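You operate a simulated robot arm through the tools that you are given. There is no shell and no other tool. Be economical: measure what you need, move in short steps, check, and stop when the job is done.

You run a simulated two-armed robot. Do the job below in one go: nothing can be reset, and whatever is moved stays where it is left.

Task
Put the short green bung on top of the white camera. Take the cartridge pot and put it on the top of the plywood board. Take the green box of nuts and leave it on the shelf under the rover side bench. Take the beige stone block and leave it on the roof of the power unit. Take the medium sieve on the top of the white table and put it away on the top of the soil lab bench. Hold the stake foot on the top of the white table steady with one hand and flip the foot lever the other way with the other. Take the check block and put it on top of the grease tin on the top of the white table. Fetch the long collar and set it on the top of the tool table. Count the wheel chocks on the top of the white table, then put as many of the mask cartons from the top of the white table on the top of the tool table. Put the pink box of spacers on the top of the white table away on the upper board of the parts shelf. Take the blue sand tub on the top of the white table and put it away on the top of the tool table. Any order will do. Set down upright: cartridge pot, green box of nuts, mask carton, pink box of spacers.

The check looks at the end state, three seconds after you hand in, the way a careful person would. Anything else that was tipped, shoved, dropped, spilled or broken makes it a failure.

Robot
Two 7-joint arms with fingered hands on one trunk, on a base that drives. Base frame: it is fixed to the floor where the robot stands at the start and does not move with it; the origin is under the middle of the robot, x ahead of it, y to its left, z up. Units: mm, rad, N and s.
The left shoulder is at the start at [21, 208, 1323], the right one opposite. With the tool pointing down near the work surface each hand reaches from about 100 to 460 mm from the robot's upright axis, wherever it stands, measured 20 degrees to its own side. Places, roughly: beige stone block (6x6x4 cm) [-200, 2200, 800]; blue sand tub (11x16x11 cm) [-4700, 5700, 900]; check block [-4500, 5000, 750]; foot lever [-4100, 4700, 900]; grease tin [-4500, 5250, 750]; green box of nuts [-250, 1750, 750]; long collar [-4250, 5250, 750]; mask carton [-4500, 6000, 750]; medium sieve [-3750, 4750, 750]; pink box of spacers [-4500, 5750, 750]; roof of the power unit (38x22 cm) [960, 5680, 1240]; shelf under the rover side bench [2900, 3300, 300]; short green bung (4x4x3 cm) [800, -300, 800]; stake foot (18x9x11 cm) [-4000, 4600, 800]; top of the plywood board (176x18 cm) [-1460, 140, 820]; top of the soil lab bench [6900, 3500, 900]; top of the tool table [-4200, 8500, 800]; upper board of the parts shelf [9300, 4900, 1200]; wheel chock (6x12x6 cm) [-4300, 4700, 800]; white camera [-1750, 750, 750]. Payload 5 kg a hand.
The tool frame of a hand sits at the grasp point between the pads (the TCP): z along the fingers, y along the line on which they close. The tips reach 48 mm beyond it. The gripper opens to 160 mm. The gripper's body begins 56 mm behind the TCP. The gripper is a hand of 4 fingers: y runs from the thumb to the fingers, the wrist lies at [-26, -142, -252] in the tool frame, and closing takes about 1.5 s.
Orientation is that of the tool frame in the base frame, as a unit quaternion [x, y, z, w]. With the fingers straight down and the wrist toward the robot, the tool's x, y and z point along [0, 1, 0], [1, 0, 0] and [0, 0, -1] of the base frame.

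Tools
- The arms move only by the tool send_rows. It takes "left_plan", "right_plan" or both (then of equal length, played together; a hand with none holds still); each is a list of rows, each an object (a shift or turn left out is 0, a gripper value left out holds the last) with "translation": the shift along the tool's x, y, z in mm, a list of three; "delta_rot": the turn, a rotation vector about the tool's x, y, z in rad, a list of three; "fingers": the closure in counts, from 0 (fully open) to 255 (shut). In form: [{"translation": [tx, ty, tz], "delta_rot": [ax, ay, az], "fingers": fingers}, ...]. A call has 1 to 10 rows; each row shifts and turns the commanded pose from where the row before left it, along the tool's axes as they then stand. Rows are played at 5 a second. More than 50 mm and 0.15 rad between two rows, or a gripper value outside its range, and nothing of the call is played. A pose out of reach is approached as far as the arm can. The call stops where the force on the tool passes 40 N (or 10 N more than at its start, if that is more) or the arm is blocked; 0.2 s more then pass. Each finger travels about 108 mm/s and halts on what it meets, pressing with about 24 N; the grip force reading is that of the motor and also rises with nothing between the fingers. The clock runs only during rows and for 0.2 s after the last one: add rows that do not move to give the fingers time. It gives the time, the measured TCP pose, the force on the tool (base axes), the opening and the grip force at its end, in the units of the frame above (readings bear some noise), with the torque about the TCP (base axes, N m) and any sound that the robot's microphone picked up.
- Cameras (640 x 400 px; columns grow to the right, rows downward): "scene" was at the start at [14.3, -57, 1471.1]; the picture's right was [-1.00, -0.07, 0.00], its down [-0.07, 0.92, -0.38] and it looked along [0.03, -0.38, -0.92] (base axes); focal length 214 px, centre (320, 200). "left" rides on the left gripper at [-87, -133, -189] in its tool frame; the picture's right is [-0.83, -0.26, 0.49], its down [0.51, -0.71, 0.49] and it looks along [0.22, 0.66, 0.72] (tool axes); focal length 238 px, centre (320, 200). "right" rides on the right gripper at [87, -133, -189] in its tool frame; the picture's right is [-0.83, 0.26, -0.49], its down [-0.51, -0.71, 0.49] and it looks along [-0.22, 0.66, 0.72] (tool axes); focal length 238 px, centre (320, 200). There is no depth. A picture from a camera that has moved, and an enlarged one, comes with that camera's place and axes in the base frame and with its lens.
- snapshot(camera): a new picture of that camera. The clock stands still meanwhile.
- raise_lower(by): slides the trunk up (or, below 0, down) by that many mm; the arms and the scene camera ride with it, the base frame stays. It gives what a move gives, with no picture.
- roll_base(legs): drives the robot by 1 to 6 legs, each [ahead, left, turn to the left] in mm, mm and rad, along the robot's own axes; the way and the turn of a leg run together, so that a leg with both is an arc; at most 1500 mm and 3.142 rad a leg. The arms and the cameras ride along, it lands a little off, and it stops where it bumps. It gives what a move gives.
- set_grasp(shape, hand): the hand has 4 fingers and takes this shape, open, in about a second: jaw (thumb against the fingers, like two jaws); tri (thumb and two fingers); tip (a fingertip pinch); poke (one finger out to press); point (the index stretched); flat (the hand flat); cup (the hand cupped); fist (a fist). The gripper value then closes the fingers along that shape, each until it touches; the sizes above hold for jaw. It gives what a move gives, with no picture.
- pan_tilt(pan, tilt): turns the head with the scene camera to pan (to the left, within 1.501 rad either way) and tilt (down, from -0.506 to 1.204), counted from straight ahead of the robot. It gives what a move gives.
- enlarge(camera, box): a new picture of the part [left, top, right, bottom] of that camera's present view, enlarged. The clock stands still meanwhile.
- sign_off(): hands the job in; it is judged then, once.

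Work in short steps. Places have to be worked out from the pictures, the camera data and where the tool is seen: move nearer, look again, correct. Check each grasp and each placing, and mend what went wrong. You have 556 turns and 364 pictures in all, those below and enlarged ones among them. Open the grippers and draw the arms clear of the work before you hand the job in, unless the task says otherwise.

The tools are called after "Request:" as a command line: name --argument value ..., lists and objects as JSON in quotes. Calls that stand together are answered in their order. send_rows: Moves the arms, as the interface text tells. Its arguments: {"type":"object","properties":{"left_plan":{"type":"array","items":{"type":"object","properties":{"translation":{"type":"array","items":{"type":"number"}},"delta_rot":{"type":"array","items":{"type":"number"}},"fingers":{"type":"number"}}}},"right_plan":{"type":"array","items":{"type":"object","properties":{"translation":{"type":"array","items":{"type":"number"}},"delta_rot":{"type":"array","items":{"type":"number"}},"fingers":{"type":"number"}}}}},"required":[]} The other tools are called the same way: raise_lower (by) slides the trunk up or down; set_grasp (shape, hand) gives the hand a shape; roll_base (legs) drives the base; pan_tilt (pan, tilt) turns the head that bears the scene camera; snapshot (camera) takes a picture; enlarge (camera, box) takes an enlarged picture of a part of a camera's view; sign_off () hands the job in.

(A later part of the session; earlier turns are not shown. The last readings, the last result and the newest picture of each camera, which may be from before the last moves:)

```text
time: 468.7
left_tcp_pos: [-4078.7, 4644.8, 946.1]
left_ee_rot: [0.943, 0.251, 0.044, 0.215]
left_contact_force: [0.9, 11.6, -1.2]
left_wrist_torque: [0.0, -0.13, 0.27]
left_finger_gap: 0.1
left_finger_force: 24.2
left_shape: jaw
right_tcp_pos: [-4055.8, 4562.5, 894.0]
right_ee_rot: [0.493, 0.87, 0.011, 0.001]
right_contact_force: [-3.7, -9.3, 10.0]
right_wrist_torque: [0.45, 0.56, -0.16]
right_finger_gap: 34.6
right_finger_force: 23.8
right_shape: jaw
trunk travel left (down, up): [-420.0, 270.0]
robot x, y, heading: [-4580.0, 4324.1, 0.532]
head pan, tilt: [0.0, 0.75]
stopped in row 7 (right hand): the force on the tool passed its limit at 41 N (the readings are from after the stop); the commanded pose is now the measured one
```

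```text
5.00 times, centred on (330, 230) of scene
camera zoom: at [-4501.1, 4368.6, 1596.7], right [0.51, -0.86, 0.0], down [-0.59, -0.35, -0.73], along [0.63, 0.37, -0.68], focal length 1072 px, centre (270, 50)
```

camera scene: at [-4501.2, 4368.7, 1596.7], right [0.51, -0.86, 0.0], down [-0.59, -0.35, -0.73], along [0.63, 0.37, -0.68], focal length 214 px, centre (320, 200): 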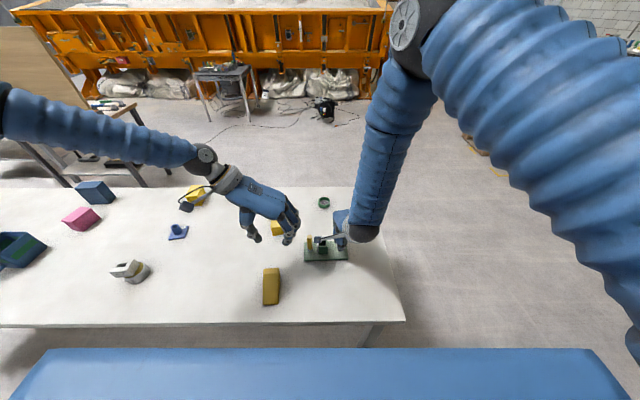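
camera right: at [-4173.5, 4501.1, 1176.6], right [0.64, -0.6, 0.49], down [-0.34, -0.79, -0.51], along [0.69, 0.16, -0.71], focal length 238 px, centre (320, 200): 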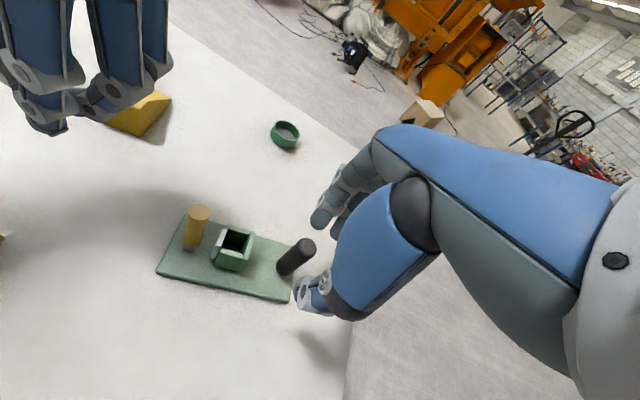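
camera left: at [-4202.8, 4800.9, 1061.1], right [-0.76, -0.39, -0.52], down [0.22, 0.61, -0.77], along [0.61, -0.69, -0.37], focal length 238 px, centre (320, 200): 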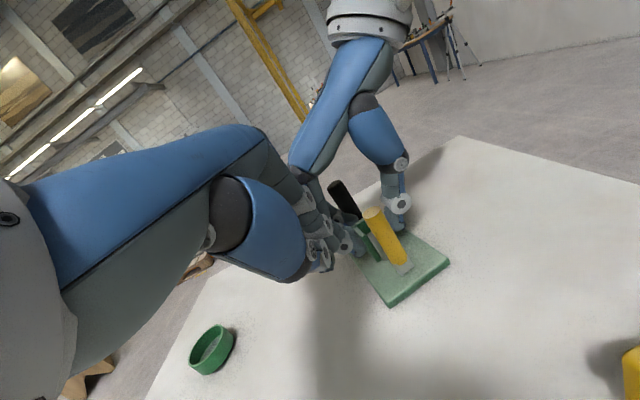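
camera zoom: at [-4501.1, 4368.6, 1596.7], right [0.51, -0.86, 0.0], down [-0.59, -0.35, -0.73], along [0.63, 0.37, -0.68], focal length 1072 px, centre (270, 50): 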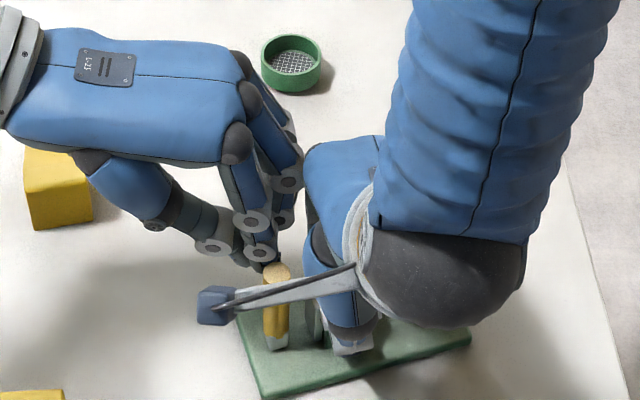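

Not west either (≈40 N). Last direction: east. Retreat, move the tips to the lever's west side.

Request:
send_rows --left_plan '[{"translation": [15, 0, 0]}, {"translation": [0, -30, -35]}, {"translation": [0, -20, -30]}, {"translation": [-45, 0, 0]}, {"translation": [-45, 0, 0]}, {"translation": [-40, 0, 0]}, {}]'

Request:
enlarge --camera "scene" --box '[270, 180, 380, 270]'

```text
time: 470.3
left_tcp_pos: [-4213.0, 4650.2, 984.4]
left_ee_rot: [0.943, 0.249, 0.042, 0.216]
left_contact_force: [1.3, -0.1, 0.6]
left_wrist_torque: [-0.04, 0.01, -0.02]
left_finger_gap: 0.0
left_finger_force: 23.9
left_shape: jaw
right_tcp_pos: [-4053.9, 4560.9, 894.3]
right_ee_rot: [0.493, 0.87, 0.012, 0.001]
right_contact_force: [0.0, -0.7, 1.0]
right_wrist_torque: [0.06, -0.04, 0.0]
right_finger_gap: 34.8
right_finger_force: 23.9
right_shape: jaw
trunk travel left (down, up): [-420.0, 270.0]
robot x, y, heading: [-4583.9, 4316.1, 0.532]
head pan, tilt: [0.0, 0.75]
```

```text
4.44 times, centred on (325, 225) of scene
camera zoom: at [-4500.4, 4368.4, 1596.7], right [0.51, -0.86, 0.0], down [-0.59, -0.34, -0.73], along [0.63, 0.37, -0.68], focal length 953 px, centre (298, 89)
```

zoom: 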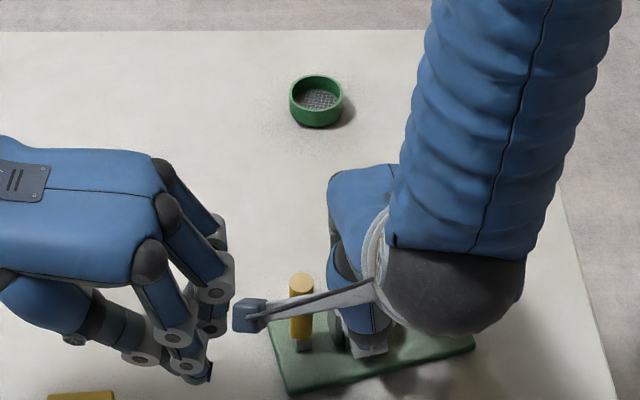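

Request:
send_rows --left_plan '[{"translation": [8, 34, 16.3]}, {"translation": [8, 34, 16.3]}, {"translation": [0, -8, 16]}, {"translation": [0, -8, 16]}, {}]'

Request:
enlarge --camera "scene" --box '[270, 180, 380, 270]'

Request:
enlarge --camera "left" --box '[280, 180, 480, 340]'

```text
time: 471.5
left_tcp_pos: [-4166.0, 4591.6, 948.3]
left_ee_rot: [0.943, 0.249, 0.042, 0.216]
left_contact_force: [-21.8, 14.1, 8.9]
left_wrist_torque: [-0.83, -1.25, 0.01]
left_finger_gap: 0.0
left_finger_force: 24.2
left_shape: jaw
right_tcp_pos: [-4054.5, 4560.8, 893.3]
right_ee_rot: [0.494, 0.869, 0.011, 0.003]
right_contact_force: [21.4, -14.2, -6.1]
right_wrist_torque: [1.28, 1.34, 0.77]
right_finger_gap: 34.7
right_finger_force: 24.0
right_shape: jaw
trunk travel left (down, up): [-420.0, 270.0]
robot x, y, heading: [-4583.9, 4321.0, 0.533]
head pan, tilt: [0.0, 0.75]
```

```text
4.44 times, centred on (325, 225) of scene
camera zoom: at [-4501.0, 4368.4, 1596.7], right [0.51, -0.86, 0.0], down [-0.59, -0.34, -0.73], along [0.63, 0.37, -0.68], focal length 953 px, centre (298, 89)
```

zoom: 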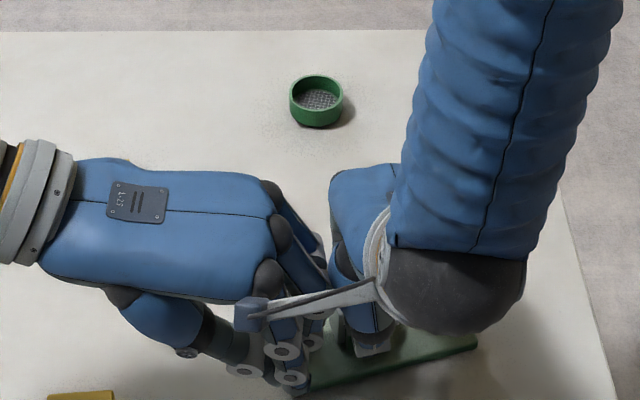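

```text
2.50 times, centred on (380, 260) of left
camera zoom: at [-4335.9, 4727.6, 1065.7], right [-0.75, -0.39, -0.53], down [0.21, 0.61, -0.76], along [0.62, -0.69, -0.38], focal length 596 px, centre (170, 50)
```

zoom: 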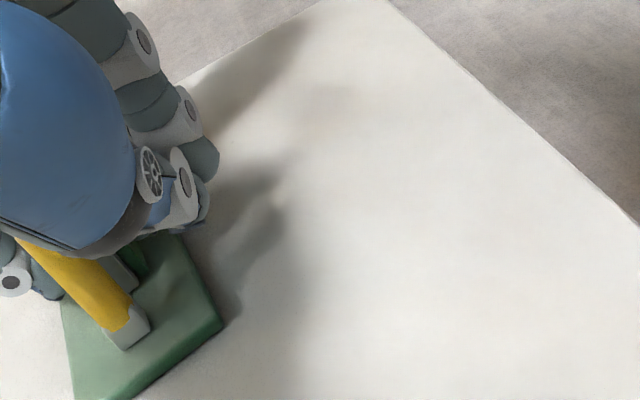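

Tips reached the right thumb; shift 28 mm north so they face the lever, then push east.

Request:
send_rows --left_plan '[{"translation": [0, -13, -6]}, {"translation": [0, -12, -6]}, {}]'

Request:
enlarge --camera "left" --box '[280, 180, 480, 340]'

```text
time: 472.3
left_tcp_pos: [-4177.9, 4615.8, 950.5]
left_ee_rot: [0.943, 0.248, 0.042, 0.217]
left_contact_force: [-0.7, 0.0, 0.3]
left_wrist_torque: [-0.02, 0.04, 0.03]
left_finger_gap: 0.0
left_finger_force: 24.4
left_shape: jaw
right_tcp_pos: [-4055.6, 4563.0, 894.6]
right_ee_rot: [0.493, 0.87, 0.011, 0.001]
right_contact_force: [-0.5, 0.4, -0.1]
right_wrist_torque: [0.09, -0.07, 0.07]
right_finger_gap: 34.7
right_finger_force: 24.0
right_shape: jaw
trunk travel left (down, up): [-420.0, 270.0]
robot x, y, heading: [-4582.4, 4321.0, 0.527]
head pan, tilt: [0.0, 0.75]
```

```text
2.50 times, centred on (380, 260) of left
camera zoom: at [-4349.0, 4751.8, 1067.8], right [-0.75, -0.39, -0.53], down [0.21, 0.61, -0.76], along [0.62, -0.69, -0.38], focal length 596 px, centre (170, 50)
```

zoom: 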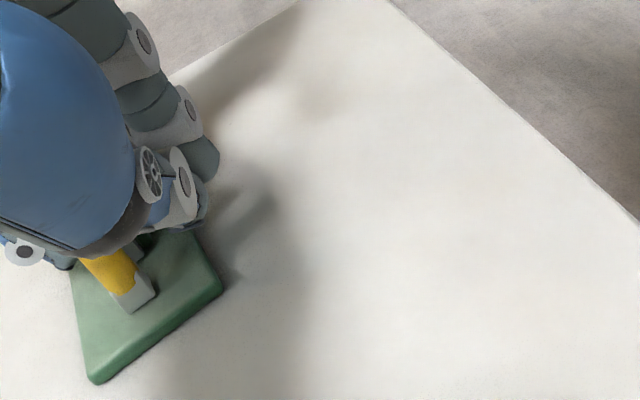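

Request:
send_rows --left_plan '[{"translation": [0, 13, 6]}, {"translation": [12, 0, 0]}, {"translation": [10, 0, 0]}, {"translation": [8, 0, 0]}, {"translation": [6, 0, 0]}, {"translation": [6, 0, 0]}, {"translation": [6, 0, 0]}, {}]'

Request:
enlarge --camera "left" --box '[280, 180, 480, 340]'

Request:
enlarge --camera "scene" --box '[270, 180, 380, 270]'

```text
time: 474.1
left_tcp_pos: [-4129.8, 4627.3, 949.3]
left_ee_rot: [0.943, 0.249, 0.042, 0.217]
left_contact_force: [-1.8, 1.0, 0.1]
left_wrist_torque: [0.02, 0.07, 0.01]
left_finger_gap: 0.0
left_finger_force: 24.0
left_shape: jaw
right_tcp_pos: [-4054.9, 4561.7, 894.0]
right_ee_rot: [0.494, 0.869, 0.013, 0.001]
right_contact_force: [3.6, -1.8, -0.1]
right_wrist_torque: [0.03, -0.24, -0.11]
right_finger_gap: 34.7
right_finger_force: 23.8
right_shape: jaw
trunk travel left (down, up): [-420.0, 270.0]
robot x, y, heading: [-4581.5, 4319.8, 0.533]
head pan, tilt: [0.0, 0.75]
```

```text
2.50 times, centred on (380, 260) of left
camera zoom: at [-4300.8, 4763.1, 1066.4], right [-0.75, -0.39, -0.53], down [0.21, 0.61, -0.76], along [0.62, -0.69, -0.38], focal length 596 px, centre (170, 50)
```

zoom: 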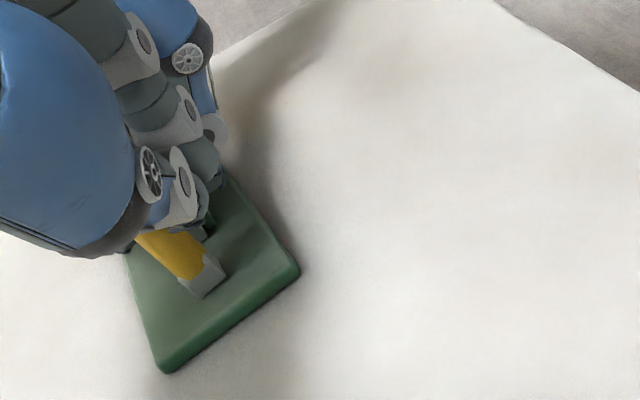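

```text
4.44 times, centred on (325, 225) of scene
camera zoom: at [-4500.9, 4368.2, 1596.7], right [0.51, -0.86, 0.0], down [-0.59, -0.34, -0.73], along [0.63, 0.37, -0.68], focal length 953 px, centre (298, 89)
```

zoom: 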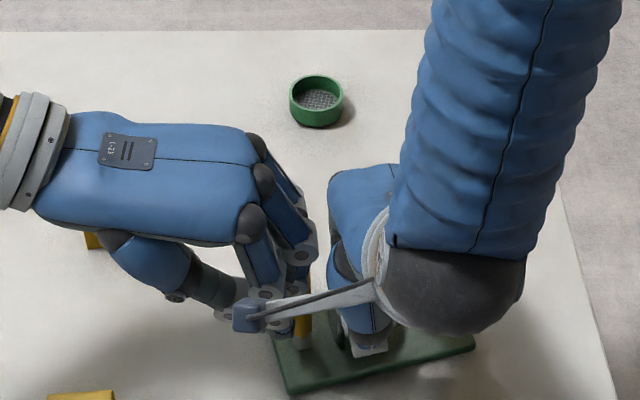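

Light contact only and the lever seems to yield eastward. Continue east.

Request:
send_rows --left_plan '[{"translation": [8, 0, 0]}, {"translation": [8, 0, 0]}, {"translation": [8, 0, 0]}, {"translation": [8, 0, 0]}, {}]'

Request:
enlarge --camera "left" --box '[280, 180, 480, 340]'

Request:
enlarge --camera "scene" --box '[270, 180, 380, 270]'

```text
time: 475.3
left_tcp_pos: [-4102.3, 4643.5, 947.4]
left_ee_rot: [0.943, 0.249, 0.042, 0.217]
left_contact_force: [-10.5, 8.4, -1.5]
left_wrist_torque: [0.28, 0.54, 0.25]
left_finger_gap: 0.0
left_finger_force: 23.9
left_shape: jaw
right_tcp_pos: [-4054.7, 4560.9, 894.3]
right_ee_rot: [0.494, 0.869, 0.012, 0.003]
right_contact_force: [12.9, -6.1, 6.8]
right_wrist_torque: [0.07, -0.72, -0.45]
right_finger_gap: 35.4
right_finger_force: 24.0
right_shape: jaw
trunk travel left (down, up): [-420.0, 270.0]
robot x, y, heading: [-4583.5, 4317.8, 0.53]
head pan, tilt: [0.0, 0.75]
```

```text
2.50 times, centred on (380, 260) of left
camera zoom: at [-4273.5, 4778.7, 1064.5], right [-0.75, -0.39, -0.53], down [0.21, 0.61, -0.76], along [0.62, -0.69, -0.38], focal length 596 px, centre (170, 50)
```

zoom: 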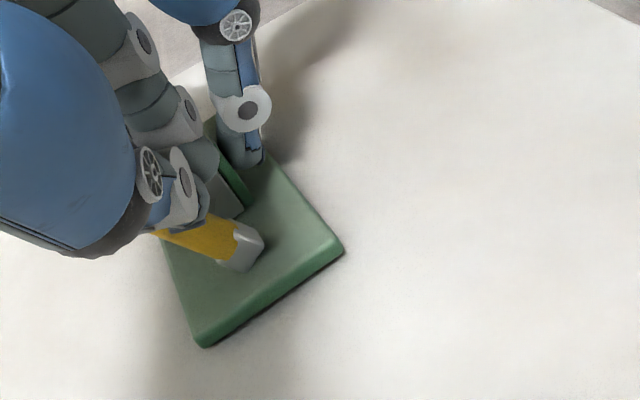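

```text
4.44 times, centred on (325, 225) of scene
camera zoom: at [-4501.3, 4368.2, 1596.7], right [0.51, -0.86, 0.0], down [-0.59, -0.34, -0.73], along [0.63, 0.37, -0.68], focal length 953 px, centre (298, 89)
```

zoom: 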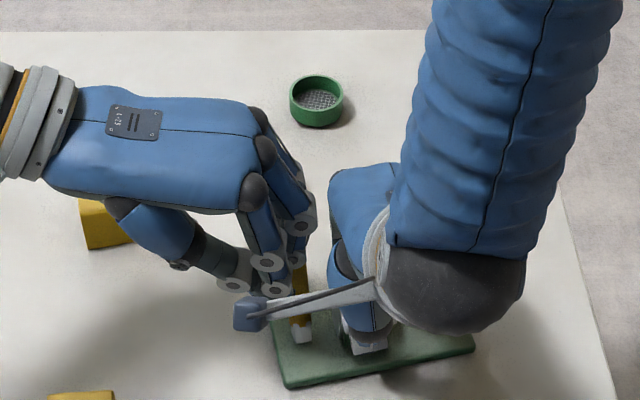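

The lever is tilting east. Keep pushing.

Request:
send_rows --left_plan '[{"translation": [8, 0, 0]}, {"translation": [8, 0, 0]}, {"translation": [8, -1, 2]}, {"translation": [8, -1, 2]}, {}]'

Request:
enlarge --camera "left" --box '[280, 180, 480, 340]'

Request:
enlarge --camera "scene" --box '[270, 180, 380, 270]'

```text
time: 476.5
left_tcp_pos: [-4074.8, 4658.4, 943.8]
left_ee_rot: [0.943, 0.248, 0.043, 0.217]
left_contact_force: [-10.3, -2.0, 12.4]
left_wrist_torque: [-0.17, -0.02, -0.13]
left_finger_gap: 0.0
left_finger_force: 23.8
left_shape: jaw
right_tcp_pos: [-4055.9, 4562.3, 895.2]
right_ee_rot: [0.493, 0.87, 0.014, 0.002]
right_contact_force: [6.8, 5.7, 9.4]
right_wrist_torque: [0.27, -0.31, -0.18]
right_finger_gap: 36.9
right_finger_force: 24.6
right_shape: jaw
trunk travel left (down, up): [-420.0, 270.0]
robot x, y, heading: [-4580.3, 4320.2, 0.533]
head pan, tilt: [0.0, 0.75]
```

```text
2.50 times, centred on (380, 260) of left
camera zoom: at [-4246.0, 4794.5, 1061.4], right [-0.75, -0.39, -0.53], down [0.22, 0.61, -0.76], along [0.62, -0.69, -0.38], focal length 596 px, centre (170, 50)
```

zoom: 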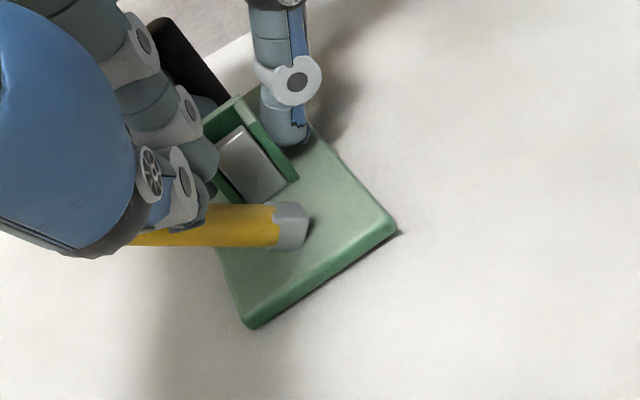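

```text
4.44 times, centred on (325, 225) of scene
camera zoom: at [-4502.8, 4367.8, 1596.9], right [0.51, -0.86, 0.0], down [-0.59, -0.34, -0.73], along [0.63, 0.37, -0.68], focal length 953 px, centre (298, 89)
```

zoom: 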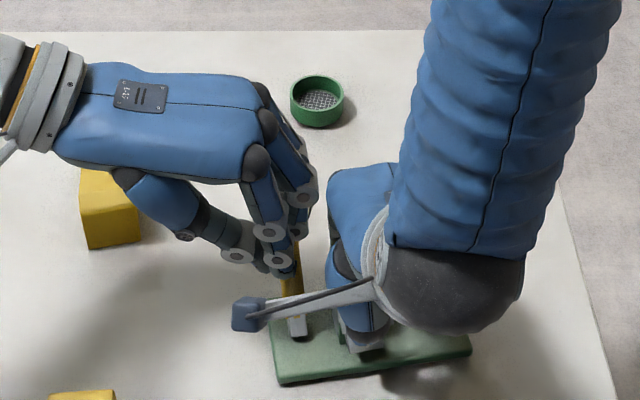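

Progressing well; keep going until it reaches its stop.

Request:
send_rows --left_plan '[{"translation": [8, -2, 4]}, {"translation": [8, -2, 4]}, {"translation": [8, -2, 4]}, {"translation": [8, -2, 4]}, {}]'

Request:
enlarge --camera "left" --box '[280, 180, 480, 340]'

Request:
enlarge --camera "scene" --box '[270, 180, 380, 270]'

```text
time: 477.1
left_tcp_pos: [-4059.7, 4664.8, 941.1]
left_ee_rot: [0.943, 0.247, 0.044, 0.22]
left_contact_force: [-13.0, 4.2, 24.4]
left_wrist_torque: [0.0, -0.16, 0.05]
left_finger_gap: 0.0
left_finger_force: 24.4
left_shape: jaw
right_tcp_pos: [-4052.6, 4562.9, 899.9]
right_ee_rot: [0.494, 0.869, 0.017, 0.004]
right_contact_force: [2.6, -3.4, 15.1]
right_wrist_torque: [-0.22, 0.26, -0.41]
right_finger_gap: 39.5
right_finger_force: 23.6
right_shape: jaw
trunk travel left (down, up): [-420.0, 270.0]
robot x, y, heading: [-4583.6, 4318.5, 0.529]
head pan, tilt: [0.0, 0.75]
stopped in row 3 (left hand): the force on the tool passed its limit at 43 N (the readings are from after the stop); the commanded pose is now the measured one
```

```text
2.50 times, centred on (380, 260) of left
camera zoom: at [-4232.1, 4801.2, 1056.4], right [-0.75, -0.4, -0.53], down [0.22, 0.61, -0.76], along [0.62, -0.69, -0.37], focal length 596 px, centre (170, 50)
```

zoom: 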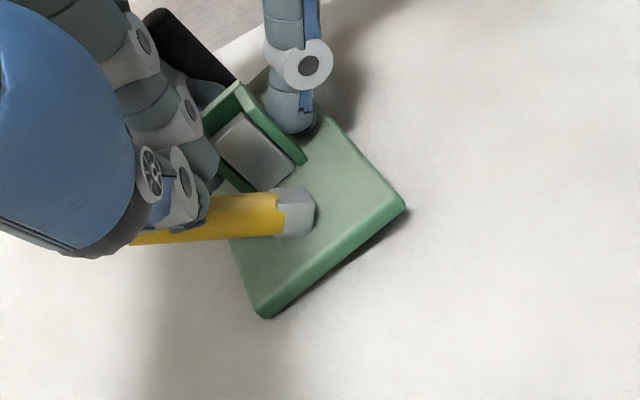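

```text
4.44 times, centred on (325, 225) of scene
camera zoom: at [-4503.6, 4367.2, 1597.0], right [0.51, -0.86, 0.0], down [-0.59, -0.34, -0.73], along [0.63, 0.37, -0.68], focal length 953 px, centre (298, 89)
```

zoom: 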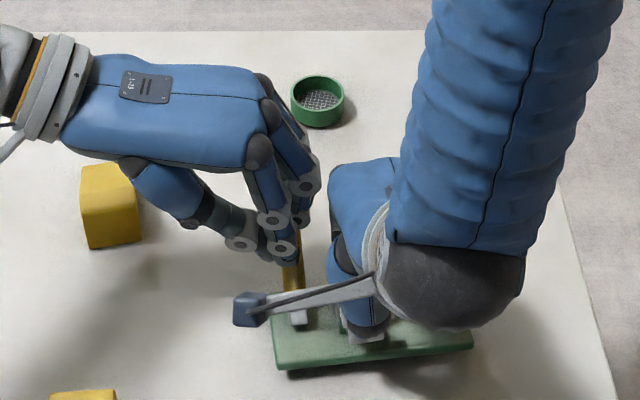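

Reached its stop. Retreat the left hand west/up and inspect.

Request:
send_rows --left_plan '[{"translation": [-15, -4, -8]}, {"translation": [-15, -15, -30]}, {"translation": [0, -25, -40]}, {"translation": [0, -40, 0]}, {"translation": [0, -40, 0]}, {}]'

Request:
enlarge --camera "scene" --box '[280, 190, 380, 270]'

Request:
enlarge --camera "left" --box '[300, 150, 500, 310]'

```text
time: 478.6
left_tcp_pos: [-4155.7, 4780.3, 954.2]
left_ee_rot: [0.942, 0.249, 0.042, 0.219]
left_contact_force: [0.2, 0.3, 0.4]
left_wrist_torque: [0.03, 0.06, -0.05]
left_finger_gap: 0.1
left_finger_force: 24.2
left_shape: jaw
right_tcp_pos: [-4052.5, 4562.2, 896.7]
right_ee_rot: [0.494, 0.869, 0.015, 0.003]
right_contact_force: [0.1, -0.6, -3.4]
right_wrist_torque: [0.06, 0.12, 0.0]
right_finger_gap: 35.1
right_finger_force: 23.6
right_shape: jaw
trunk travel left (down, up): [-420.0, 270.0]
robot x, y, heading: [-4583.8, 4320.9, 0.528]
head pan, tilt: [0.0, 0.75]
```

```text
5.00 times, centred on (330, 230) of scene
camera zoom: at [-4500.3, 4367.6, 1596.7], right [0.51, -0.86, 0.0], down [-0.59, -0.34, -0.73], along [0.63, 0.37, -0.68], focal length 1072 px, centre (270, 50)
```

zoom: 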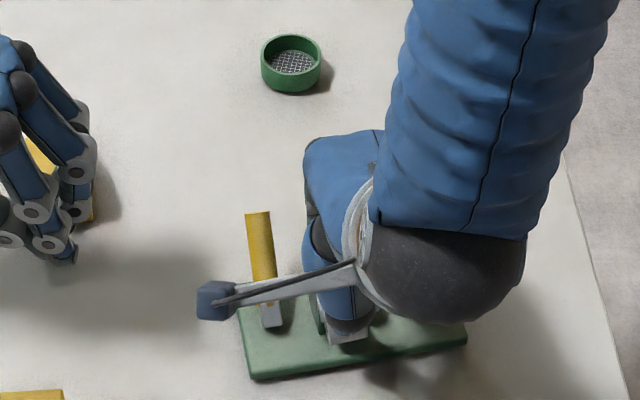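

```text
2.50 times, centred on (400, 230) of left
camera zoom: at [-4327.4, 4916.2, 1071.4], right [-0.75, -0.39, -0.53], down [0.22, 0.61, -0.76], along [0.62, -0.69, -0.37], focal length 596 px, centre (120, 125)
```

zoom: 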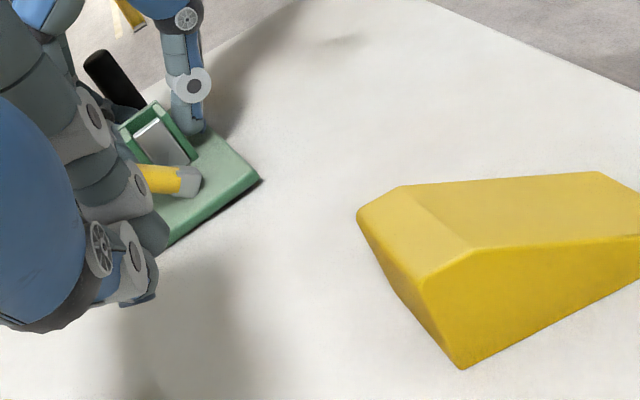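

Lever flipped over to the east. While still holding the socket I slide the foot back ~45 mm north and turn it back ~8° to where it stood, then release.

Request:
send_rows --right_plan '[{"delta_rot": [0, 0, 0.07]}, {"delta_rot": [0, 0, 0.07]}, {"translation": [11, 0, 0]}, {"translation": [11, 0, 0]}, {"translation": [11, 0, 0]}, {"translation": [11, 0, 0]}, {"translation": [0, 0, 1.5]}, {}]'

Request:
enlarge --camera "scene" --box '[270, 180, 380, 270]'

```text
time: 480.4
left_tcp_pos: [-4157.3, 4781.1, 955.3]
left_ee_rot: [0.942, 0.249, 0.043, 0.22]
left_contact_force: [-0.5, 1.0, 0.8]
left_wrist_torque: [-0.03, -0.01, 0.0]
left_finger_gap: 0.0
left_finger_force: 24.2
left_shape: jaw
right_tcp_pos: [-4069.2, 4603.8, 894.3]
right_ee_rot: [0.554, 0.833, 0.015, 0.002]
right_contact_force: [0.3, -0.3, -2.8]
right_wrist_torque: [-0.01, 0.0, -0.01]
right_finger_gap: 35.4
right_finger_force: 24.1
right_shape: jaw
trunk travel left (down, up): [-420.0, 270.0]
robot x, y, heading: [-4581.7, 4321.4, 0.526]
head pan, tilt: [0.0, 0.75]
```

```text
4.44 times, centred on (325, 225) of scene
camera zoom: at [-4501.1, 4368.8, 1596.7], right [0.51, -0.86, 0.0], down [-0.59, -0.35, -0.73], along [0.63, 0.37, -0.68], focal length 953 px, centre (298, 89)
```

zoom: 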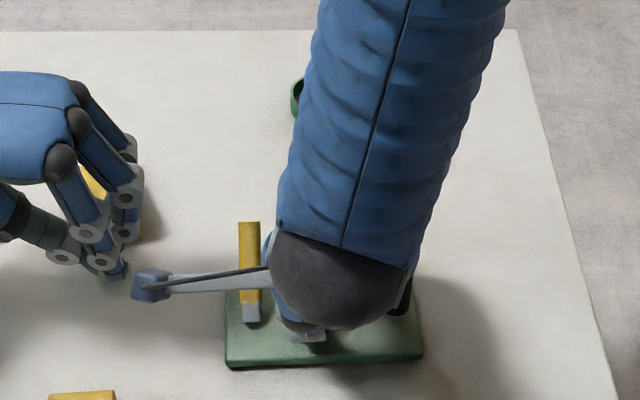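

Lower slightly until the foot's weight is on the table, then release and rise.

Request:
send_rows --right_plan '[{"translation": [0, 0, 2]}, {"translation": [0, 0, 2]}, {}, {"fingers": 200}, {"fingers": 175}, {"fingers": 155}, {}, {"translation": [0, 0, -30]}, {"translation": [0, 0, -45]}, {"translation": [0, 0, -45]}]'

Request:
enlarge --camera "scene" --box '[270, 180, 380, 270]'

Request:
snapshot --camera "right"

```text
time: 482.6
left_tcp_pos: [-4159.0, 4780.3, 954.9]
left_ee_rot: [0.943, 0.248, 0.042, 0.218]
left_contact_force: [-1.7, -0.2, -0.4]
left_wrist_torque: [0.05, -0.05, 0.04]
left_finger_gap: 0.0
left_finger_force: 24.1
left_shape: jaw
right_tcp_pos: [-4072.4, 4601.6, 1012.5]
right_ee_rot: [0.553, 0.833, 0.015, 0.001]
right_contact_force: [-1.9, -1.1, -0.1]
right_wrist_torque: [0.07, -0.21, -0.02]
right_finger_gap: 62.4
right_finger_force: 0.0
right_shape: jaw
trunk travel left (down, up): [-420.0, 270.0]
robot x, y, heading: [-4582.6, 4322.5, 0.531]
head pan, tilt: [0.0, 0.75]
```

```text
4.44 times, centred on (325, 225) of scene
camera zoom: at [-4502.9, 4367.7, 1596.9], right [0.51, -0.86, 0.0], down [-0.59, -0.35, -0.73], along [0.63, 0.37, -0.68], focal length 953 px, centre (298, 89)
```

zoom: 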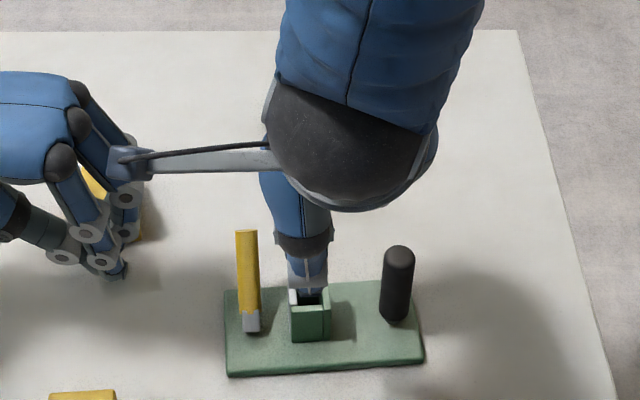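

```text
155 pictures are left
camera right: at [-4232.6, 4626.3, 1198.3], right [0.55, -0.68, 0.48], down [-0.45, -0.73, -0.52], along [0.7, 0.07, -0.71], focal length 238 px, centre (320, 200)
```

right: 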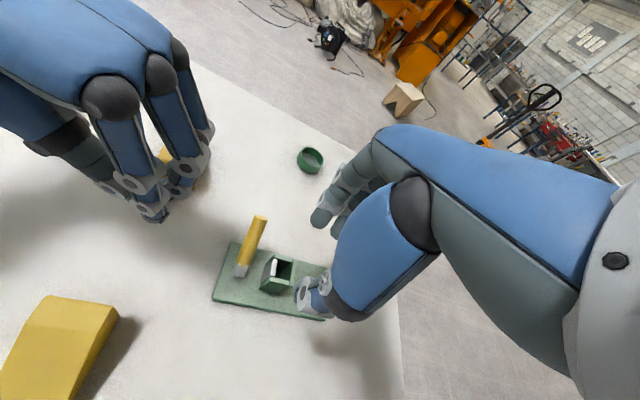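

Lever is flipped and the foot is in place. Reset the left hand's tilt (keeping its sideways yaw for the tub) and the right hand's yaw, raising both.

Request:
send_rows --left_plan '[{"translation": [0, -20, -40]}, {"translation": [0, -20, -40]}, {"delta_rot": [0.15, 0, 0]}, {"delta_rot": [0.15, 0, 0]}, {"delta_rot": [0.15, 0, 0]}, {"fingers": 0}, {}]' --right_plan '[{"translation": [0, 0, -20]}, {"translation": [0, 0, -20]}, {"delta_rot": [0, 0, -0.14]}, {}, {}, {}, {}]'

Request:
roll_base --legs '[[0, 830, 0]]'

Request:
snapshot --camera "right"

Request:
snapshot --camera "scene"

```text
time: 484.1
left_tcp_pos: [-4188.8, 4842.9, 1008.8]
left_ee_rot: [0.968, 0.252, -0.013, 0.003]
left_contact_force: [0.5, 0.0, 0.4]
left_wrist_torque: [0.05, 0.02, 0.0]
left_finger_gap: 159.7
left_finger_force: 0.0
left_shape: jaw
right_tcp_pos: [-4072.5, 4601.3, 1051.7]
right_ee_rot: [0.493, 0.87, 0.015, 0.003]
right_contact_force: [0.5, 0.2, -0.8]
right_wrist_torque: [0.01, 0.01, 0.03]
right_finger_gap: 62.5
right_finger_force: 0.1
right_shape: jaw
trunk travel left (down, up): [-420.0, 270.0]
robot x, y, heading: [-4580.6, 4317.0, 0.53]
head pan, tilt: [0.0, 0.75]
```

```text
time: 488.6
left_tcp_pos: [-4610.8, 5563.9, 1008.3]
left_ee_rot: [0.968, 0.251, -0.014, 0.004]
left_contact_force: [0.0, 0.2, -0.3]
left_wrist_torque: [-0.01, -0.03, 0.0]
left_finger_gap: 159.6
left_finger_force: 0.1
left_shape: jaw
right_tcp_pos: [-4494.9, 5321.4, 1050.4]
right_ee_rot: [0.493, 0.87, 0.016, 0.002]
right_contact_force: [0.2, -0.3, -0.2]
right_wrist_torque: [-0.03, 0.01, 0.01]
right_finger_gap: 62.3
right_finger_force: 0.0
right_shape: jaw
trunk travel left (down, up): [-420.0, 270.0]
robot x, y, heading: [-5002.9, 5038.0, 0.532]
head pan, tilt: [0.0, 0.75]
```

```text
154 pictures are left
camera right: at [-4656.6, 5325.3, 1236.4], right [0.64, -0.6, 0.49], down [-0.34, -0.79, -0.52], along [0.69, 0.16, -0.71], focal length 238 px, centre (320, 200)
```

right: 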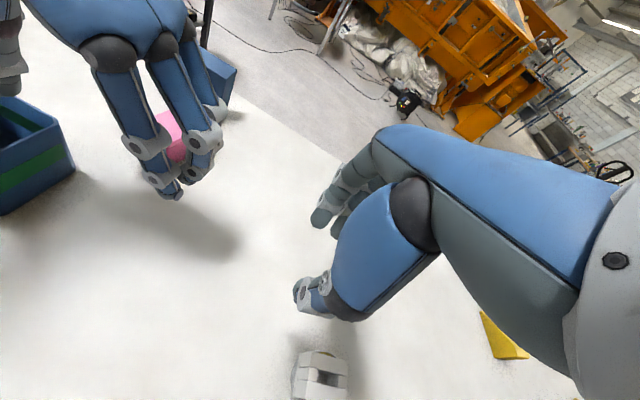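

```text
153 pictures are left
camera scene: at [-4924.1, 5090.5, 1596.7], right [0.5, -0.86, 0.0], down [-0.59, -0.34, -0.73], along [0.63, 0.37, -0.68], focal length 214 px, centre (320, 200)
```

scene: 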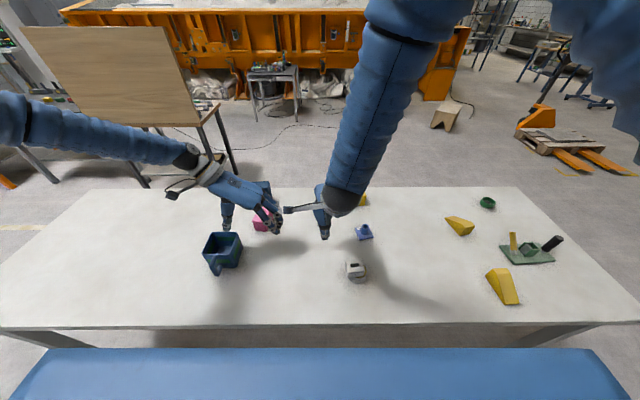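

Collar at ≈(-4300,5229). Base 50 ahead, right hand 178 right and 72 ahead.

Request:
roll_base --legs '[[50, 0, 0]]'

Request:
send_rows --right_plan '[{"translation": [-44, 0, 0]}, {"translation": [-44, 0, 0]}, {"translation": [-44, 10, 0]}, {"translation": [-44, 20, 0]}, {"translation": [0, 40, 0]}, {"translation": [0, 0, 40]}, {"translation": [0, 0, 20]}, {}]'

Request:
snapshot --camera "right"

```text
time: 489.5
left_tcp_pos: [-4569.3, 5587.1, 1009.0]
left_ee_rot: [0.968, 0.251, -0.015, 0.003]
left_contact_force: [1.0, 0.4, -0.6]
left_wrist_torque: [-0.06, 0.07, 0.02]
left_finger_gap: 159.7
left_finger_force: 0.0
left_shape: jaw
right_tcp_pos: [-4452.8, 5346.4, 1050.3]
right_ee_rot: [0.494, 0.869, 0.015, 0.002]
right_contact_force: [0.1, -0.1, 0.1]
right_wrist_torque: [-0.03, 0.01, 0.01]
right_finger_gap: 62.4
right_finger_force: 0.0
right_shape: jaw
trunk travel left (down, up): [-420.0, 270.0]
robot x, y, heading: [-4959.0, 5062.9, 0.528]
head pan, tilt: [0.0, 0.75]
```

```text
time: 491.3
left_tcp_pos: [-4569.3, 5587.5, 1010.2]
left_ee_rot: [0.968, 0.25, -0.013, 0.003]
left_contact_force: [-0.7, 0.1, 0.5]
left_wrist_torque: [-0.05, 0.0, 0.0]
left_finger_gap: 159.7
left_finger_force: 0.0
left_shape: jaw
right_tcp_pos: [-4300.5, 5234.5, 989.9]
right_ee_rot: [0.494, 0.869, 0.016, 0.003]
right_contact_force: [-0.2, 0.1, -0.1]
right_wrist_torque: [0.0, -0.02, 0.01]
right_finger_gap: 62.3
right_finger_force: 0.1
right_shape: jaw
trunk travel left (down, up): [-420.0, 270.0]
robot x, y, heading: [-4966.7, 5067.7, 0.53]
head pan, tilt: [0.0, 0.75]
```

```text
152 pictures are left
camera right: at [-4462.6, 5237.0, 1175.6], right [0.64, -0.6, 0.49], down [-0.34, -0.79, -0.52], along [0.69, 0.17, -0.71], focal length 238 px, centre (320, 200)
```

right: 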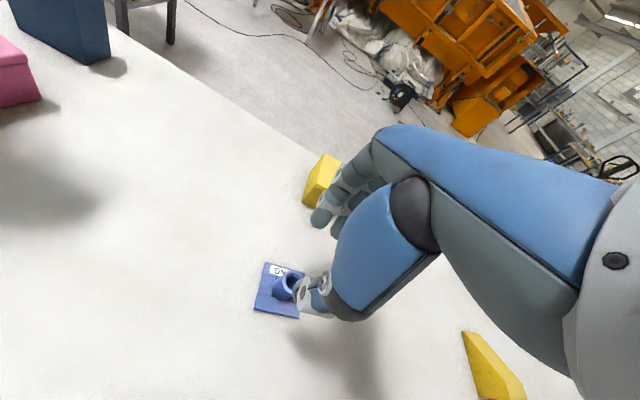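

Shift slightly (x −3, y −12) and descend to z≈886, then grip the collar's tube.

Request:
send_rows --right_plan '[{"translation": [-3, -12, 0]}, {"translation": [0, 0, 40]}, {"translation": [0, 0, 35]}, {"translation": [0, 0, 18]}, {"translation": [0, 0, 10]}, {}]'

Request:
enlarge --camera "right" --box '[220, 170, 420, 330]'

```text
time: 492.7
left_tcp_pos: [-4569.6, 5586.5, 1008.6]
left_ee_rot: [0.968, 0.251, -0.014, 0.003]
left_contact_force: [-0.8, 0.1, -0.5]
left_wrist_torque: [0.07, -0.03, -0.01]
left_finger_gap: 159.5
left_finger_force: 0.1
left_shape: jaw
right_tcp_pos: [-4308.0, 5227.1, 887.9]
right_ee_rot: [0.494, 0.869, 0.015, 0.003]
right_contact_force: [-0.8, -0.1, 0.3]
right_wrist_torque: [-0.02, -0.02, 0.01]
right_finger_gap: 62.5
right_finger_force: 0.1
right_shape: jaw
trunk travel left (down, up): [-420.0, 270.0]
robot x, y, heading: [-4962.3, 5067.9, 0.532]
head pan, tilt: [0.0, 0.75]
```

```text
2.50 times, centred on (320, 250) of right
camera zoom: at [-4470.2, 5229.2, 1072.8], right [0.64, -0.6, 0.49], down [-0.34, -0.79, -0.52], along [0.69, 0.16, -0.71], focal length 596 px, centre (320, 75)
```

zoom: 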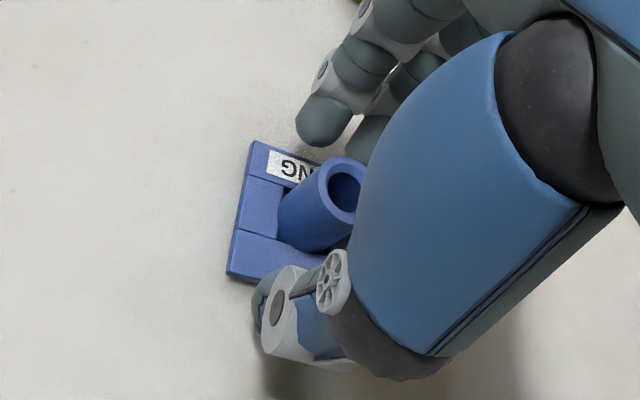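

Tube is between thumb and fingers. Close and lift.

Request:
send_rows --right_plan '[{"fingers": 255}, {}, {}, {}, {}, {"translation": [0, 0, -15]}, {"translation": [0, 0, -40]}, {"translation": [0, 0, -45]}, {"translation": [0, 0, -45]}]'

Request:
snapshot --camera "right"

```text
time: 494.7
left_tcp_pos: [-4571.0, 5587.3, 1009.9]
left_ee_rot: [0.968, 0.25, -0.014, 0.003]
left_contact_force: [-0.5, 0.6, -0.6]
left_wrist_torque: [0.04, -0.09, -0.01]
left_finger_gap: 159.8
left_finger_force: 0.0
left_shape: jaw
right_tcp_pos: [-4314.8, 5223.7, 1032.0]
right_ee_rot: [0.494, 0.869, 0.014, 0.003]
right_contact_force: [-2.2, -0.5, -1.4]
right_wrist_torque: [0.12, -0.24, -0.04]
right_finger_gap: 20.7
right_finger_force: 24.1
right_shape: jaw
trunk travel left (down, up): [-420.0, 270.0]
robot x, y, heading: [-4961.3, 5064.2, 0.522]
head pan, tilt: [0.0, 0.75]
```

```text
150 pictures are left
camera right: at [-4475.8, 5226.0, 1216.8], right [0.64, -0.59, 0.49], down [-0.34, -0.79, -0.52], along [0.69, 0.16, -0.71], focal length 238 px, centre (320, 200)
```

right: 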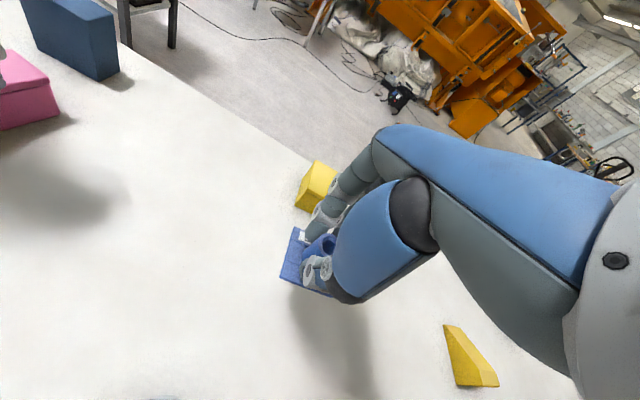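

Collar held level. Strafe left 210 and bring the left hand over the tub.

Request:
roll_base --legs '[[0, 210, 0]]'

Request:
send_rows --left_plan '[{"translation": [-20, 0, -25]}, {"translation": [-30, 15, 0]}, {"translation": [-35, 30, 0]}, {"translation": [0, 30, 0]}, {"translation": [0, 30, 0]}, {}]'

Request:
snapshot --camera "left"

Request:
snapshot --camera "scene"

```text
time: 496.4
left_tcp_pos: [-4674.1, 5767.9, 1009.3]
left_ee_rot: [0.968, 0.251, -0.015, 0.003]
left_contact_force: [0.1, 0.5, 0.2]
left_wrist_torque: [-0.06, -0.05, 0.01]
left_finger_gap: 159.9
left_finger_force: 0.0
left_shape: jaw
right_tcp_pos: [-4416.1, 5403.5, 1030.8]
right_ee_rot: [0.493, 0.87, 0.015, 0.004]
right_contact_force: [-0.2, 1.2, 0.5]
right_wrist_torque: [-0.04, -0.07, -0.05]
right_finger_gap: 21.0
right_finger_force: 24.0
right_shape: jaw
trunk travel left (down, up): [-420.0, 270.0]
robot x, y, heading: [-5069.7, 5246.7, 0.536]
head pan, tilt: [0.0, 0.75]
```

```text
time: 497.8
left_tcp_pos: [-4699.1, 5634.1, 1037.2]
left_ee_rot: [0.968, 0.251, -0.014, 0.003]
left_contact_force: [-0.7, -0.8, -0.7]
left_wrist_torque: [-0.03, -0.04, 0.02]
left_finger_gap: 159.7
left_finger_force: 0.0
left_shape: jaw
right_tcp_pos: [-4417.1, 5403.6, 1030.9]
right_ee_rot: [0.494, 0.87, 0.015, 0.004]
right_contact_force: [-1.0, 0.7, -1.0]
right_wrist_torque: [-0.05, -0.04, -0.01]
right_finger_gap: 21.0
right_finger_force: 23.9
right_shape: jaw
trunk travel left (down, up): [-420.0, 270.0]
robot x, y, heading: [-5064.8, 5248.6, 0.531]
head pan, tilt: [0.0, 0.75]
```

```text
149 pictures are left
camera left: at [-4834.5, 5711.2, 1230.0], right [-0.87, -0.19, -0.46], down [0.08, 0.86, -0.5], along [0.49, -0.48, -0.73], focal length 238 px, centre (320, 200)
```

left: 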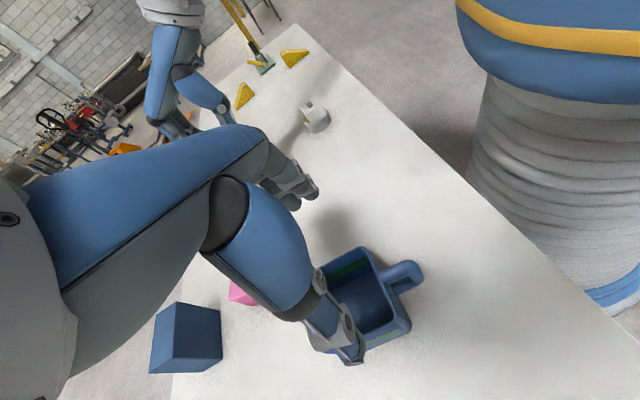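

```text
148 pictures are left
camera scene: at [-4988.0, 5294.2, 1596.7], right [0.51, -0.86, 0.0], down [-0.59, -0.35, -0.73], along [0.63, 0.37, -0.68], focal length 214 px, centre (320, 200)
```

scene: 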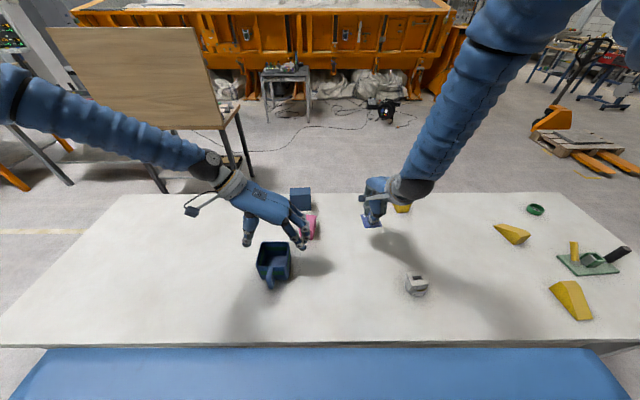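

Tub centre ≈(-4720,5650). Shift (x −11, y −24), lower 45, and check.

Request:
send_rows --left_plan '[{"translation": [-11, -12, 0]}, {"translation": [0, -12, 0]}, {"translation": [0, 0, 40]}, {}]'

Request:
snapshot --camera "left"

Request:
enlarge --camera "scene" --box '[200, 160, 360, 300]'

```text
time: 498.8
left_tcp_pos: [-4720.6, 5648.8, 998.4]
left_ee_rot: [0.968, 0.251, -0.014, 0.003]
left_contact_force: [-0.8, -0.8, 1.1]
left_wrist_torque: [0.07, -0.06, 0.0]
left_finger_gap: 159.8
left_finger_force: 0.2
left_shape: jaw
right_tcp_pos: [-4417.0, 5402.1, 1030.8]
right_ee_rot: [0.494, 0.87, 0.016, 0.003]
right_contact_force: [-0.7, -1.2, -0.7]
right_wrist_torque: [0.04, -0.06, 0.05]
right_finger_gap: 20.6
right_finger_force: 23.5
right_shape: jaw
trunk travel left (down, up): [-420.0, 270.0]
robot x, y, heading: [-5069.8, 5247.4, 0.529]
head pan, tilt: [0.0, 0.75]
```

```text
147 pictures are left
camera left: at [-4856.1, 5725.9, 1190.4], right [-0.87, -0.18, -0.46], down [0.09, 0.86, -0.5], along [0.49, -0.48, -0.73], focal length 238 px, centre (320, 200)
```

left: 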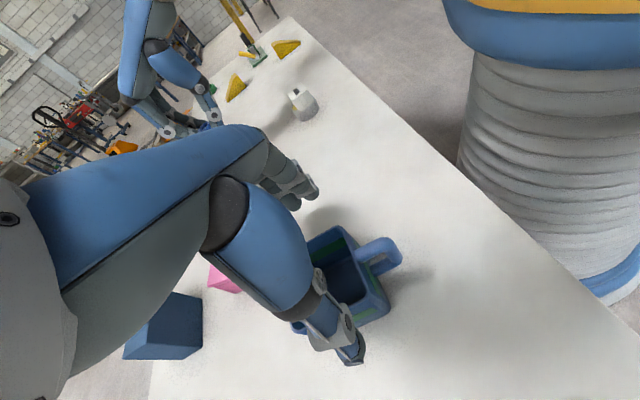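

```text
2.86 times, centred on (280, 230) of scene
camera zoom: at [-4988.4, 5292.7, 1596.8], right [0.51, -0.86, 0.0], down [-0.59, -0.34, -0.73], along [0.63, 0.37, -0.68], focal length 613 px, centre (434, 114)
```

zoom: 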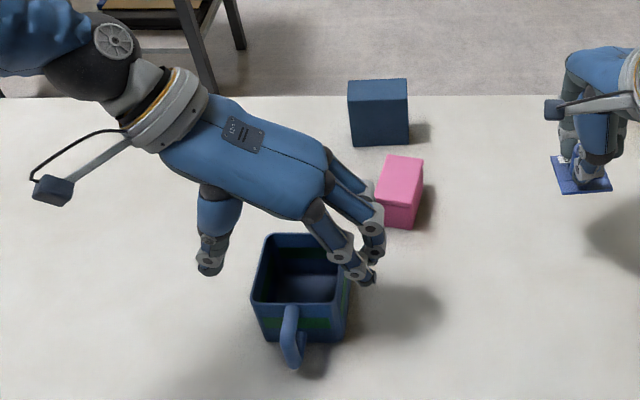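

Refined: move x +18 (east), y −8, then descend in steps.

Request:
send_rows --left_plan '[{"translation": [18, -8, 0]}, {"translation": [0, 0, 25]}, {}]'

Request:
snapshot --camera "left"

Request:
enlarge --camera "scene" --box '[200, 160, 360, 300]'

```text
time: 499.6
left_tcp_pos: [-4708.4, 5664.4, 973.3]
left_ee_rot: [0.968, 0.251, -0.013, 0.002]
left_contact_force: [0.2, 0.1, 0.2]
left_wrist_torque: [0.02, -0.01, -0.01]
left_finger_gap: 160.1
left_finger_force: 0.1
left_shape: jaw
right_tcp_pos: [-4416.2, 5402.2, 1031.5]
right_ee_rot: [0.494, 0.869, 0.015, 0.004]
right_contact_force: [0.1, -0.6, -1.3]
right_wrist_torque: [0.01, 0.05, 0.01]
right_finger_gap: 20.7
right_finger_force: 24.0
right_shape: jaw
trunk travel left (down, up): [-420.0, 270.0]
robot x, y, heading: [-5069.6, 5247.8, 0.529]
head pan, tilt: [0.0, 0.75]
```

```text
145 pictures are left
camera left: at [-4843.9, 5741.4, 1165.7], right [-0.87, -0.19, -0.46], down [0.08, 0.86, -0.5], along [0.49, -0.48, -0.73], focal length 238 px, centre (320, 200)
```

left: 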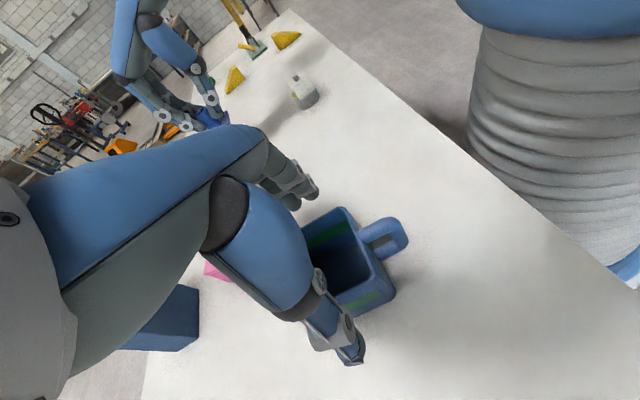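

```text
2.86 times, centred on (280, 230) of scene
camera zoom: at [-4987.4, 5293.2, 1596.7], right [0.51, -0.86, 0.0], down [-0.59, -0.34, -0.73], along [0.63, 0.37, -0.68], focal length 613 px, centre (434, 114)
```

zoom: 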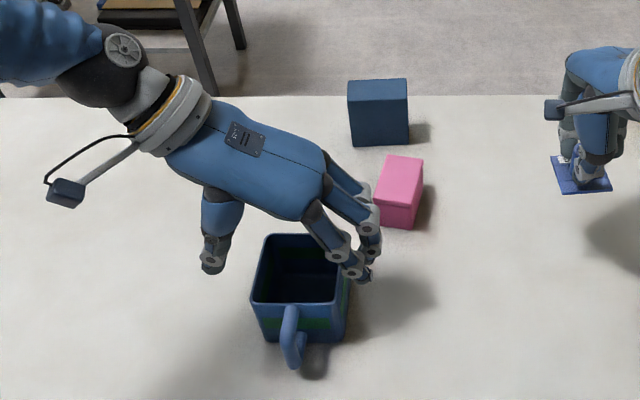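

Both thumb and fingers are outside the tub walls. Descend 65 mm and close.

Request:
send_rows --left_plan '[{"translation": [0, 0, 22]}, {"translation": [0, 0, 22]}, {"translation": [0, 0, 21]}, {}, {"fingers": 255}, {}, {}, {}, {}]'

Request:
snapshot --camera "left"

Request:
enlarge --camera "scene" --box '[200, 160, 360, 300]'

```text
time: 501.6
left_tcp_pos: [-4709.7, 5663.3, 906.8]
left_ee_rot: [0.968, 0.251, -0.016, 0.002]
left_contact_force: [-0.7, 0.0, 0.2]
left_wrist_torque: [0.12, 0.06, 0.02]
left_finger_gap: 111.8
left_finger_force: 24.2
left_shape: jaw
right_tcp_pos: [-4416.5, 5405.2, 1031.5]
right_ee_rot: [0.494, 0.869, 0.015, 0.003]
right_contact_force: [1.1, -0.1, 0.4]
right_wrist_torque: [-0.02, -0.03, -0.02]
right_finger_gap: 20.7
right_finger_force: 24.1
right_shape: jaw
trunk travel left (down, up): [-420.0, 270.0]
robot x, y, heading: [-5065.8, 5243.5, 0.528]
head pan, tilt: [0.0, 0.75]
```

```text
143 pictures are left
camera left: at [-4844.9, 5740.4, 1099.6], right [-0.87, -0.19, -0.46], down [0.08, 0.86, -0.5], along [0.49, -0.48, -0.73], focal length 238 px, centre (320, 200)
```

left: 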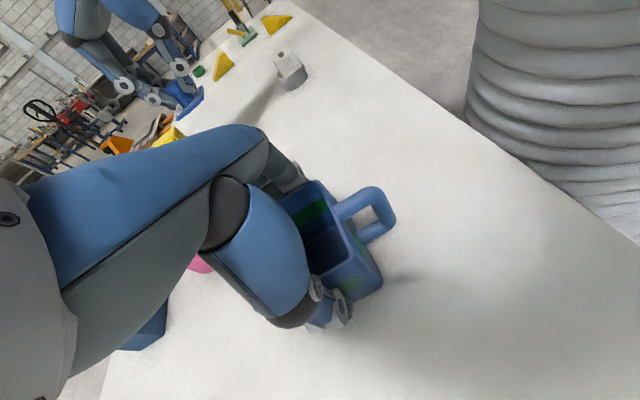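

```text
2.86 times, centred on (280, 230) of scene
camera zoom: at [-4987.3, 5293.6, 1596.7], right [0.51, -0.86, 0.0], down [-0.59, -0.34, -0.73], along [0.63, 0.37, -0.68], focal length 613 px, centre (434, 114)
```

zoom: 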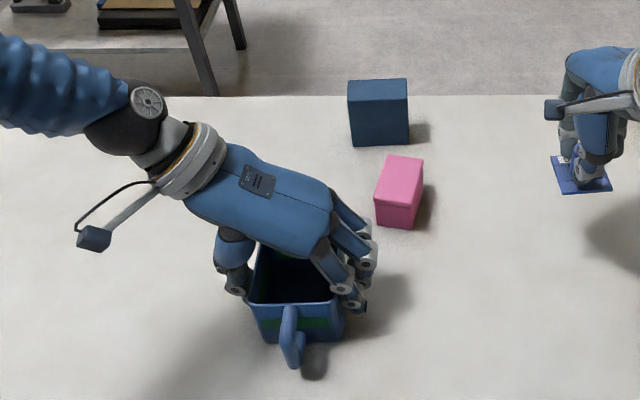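

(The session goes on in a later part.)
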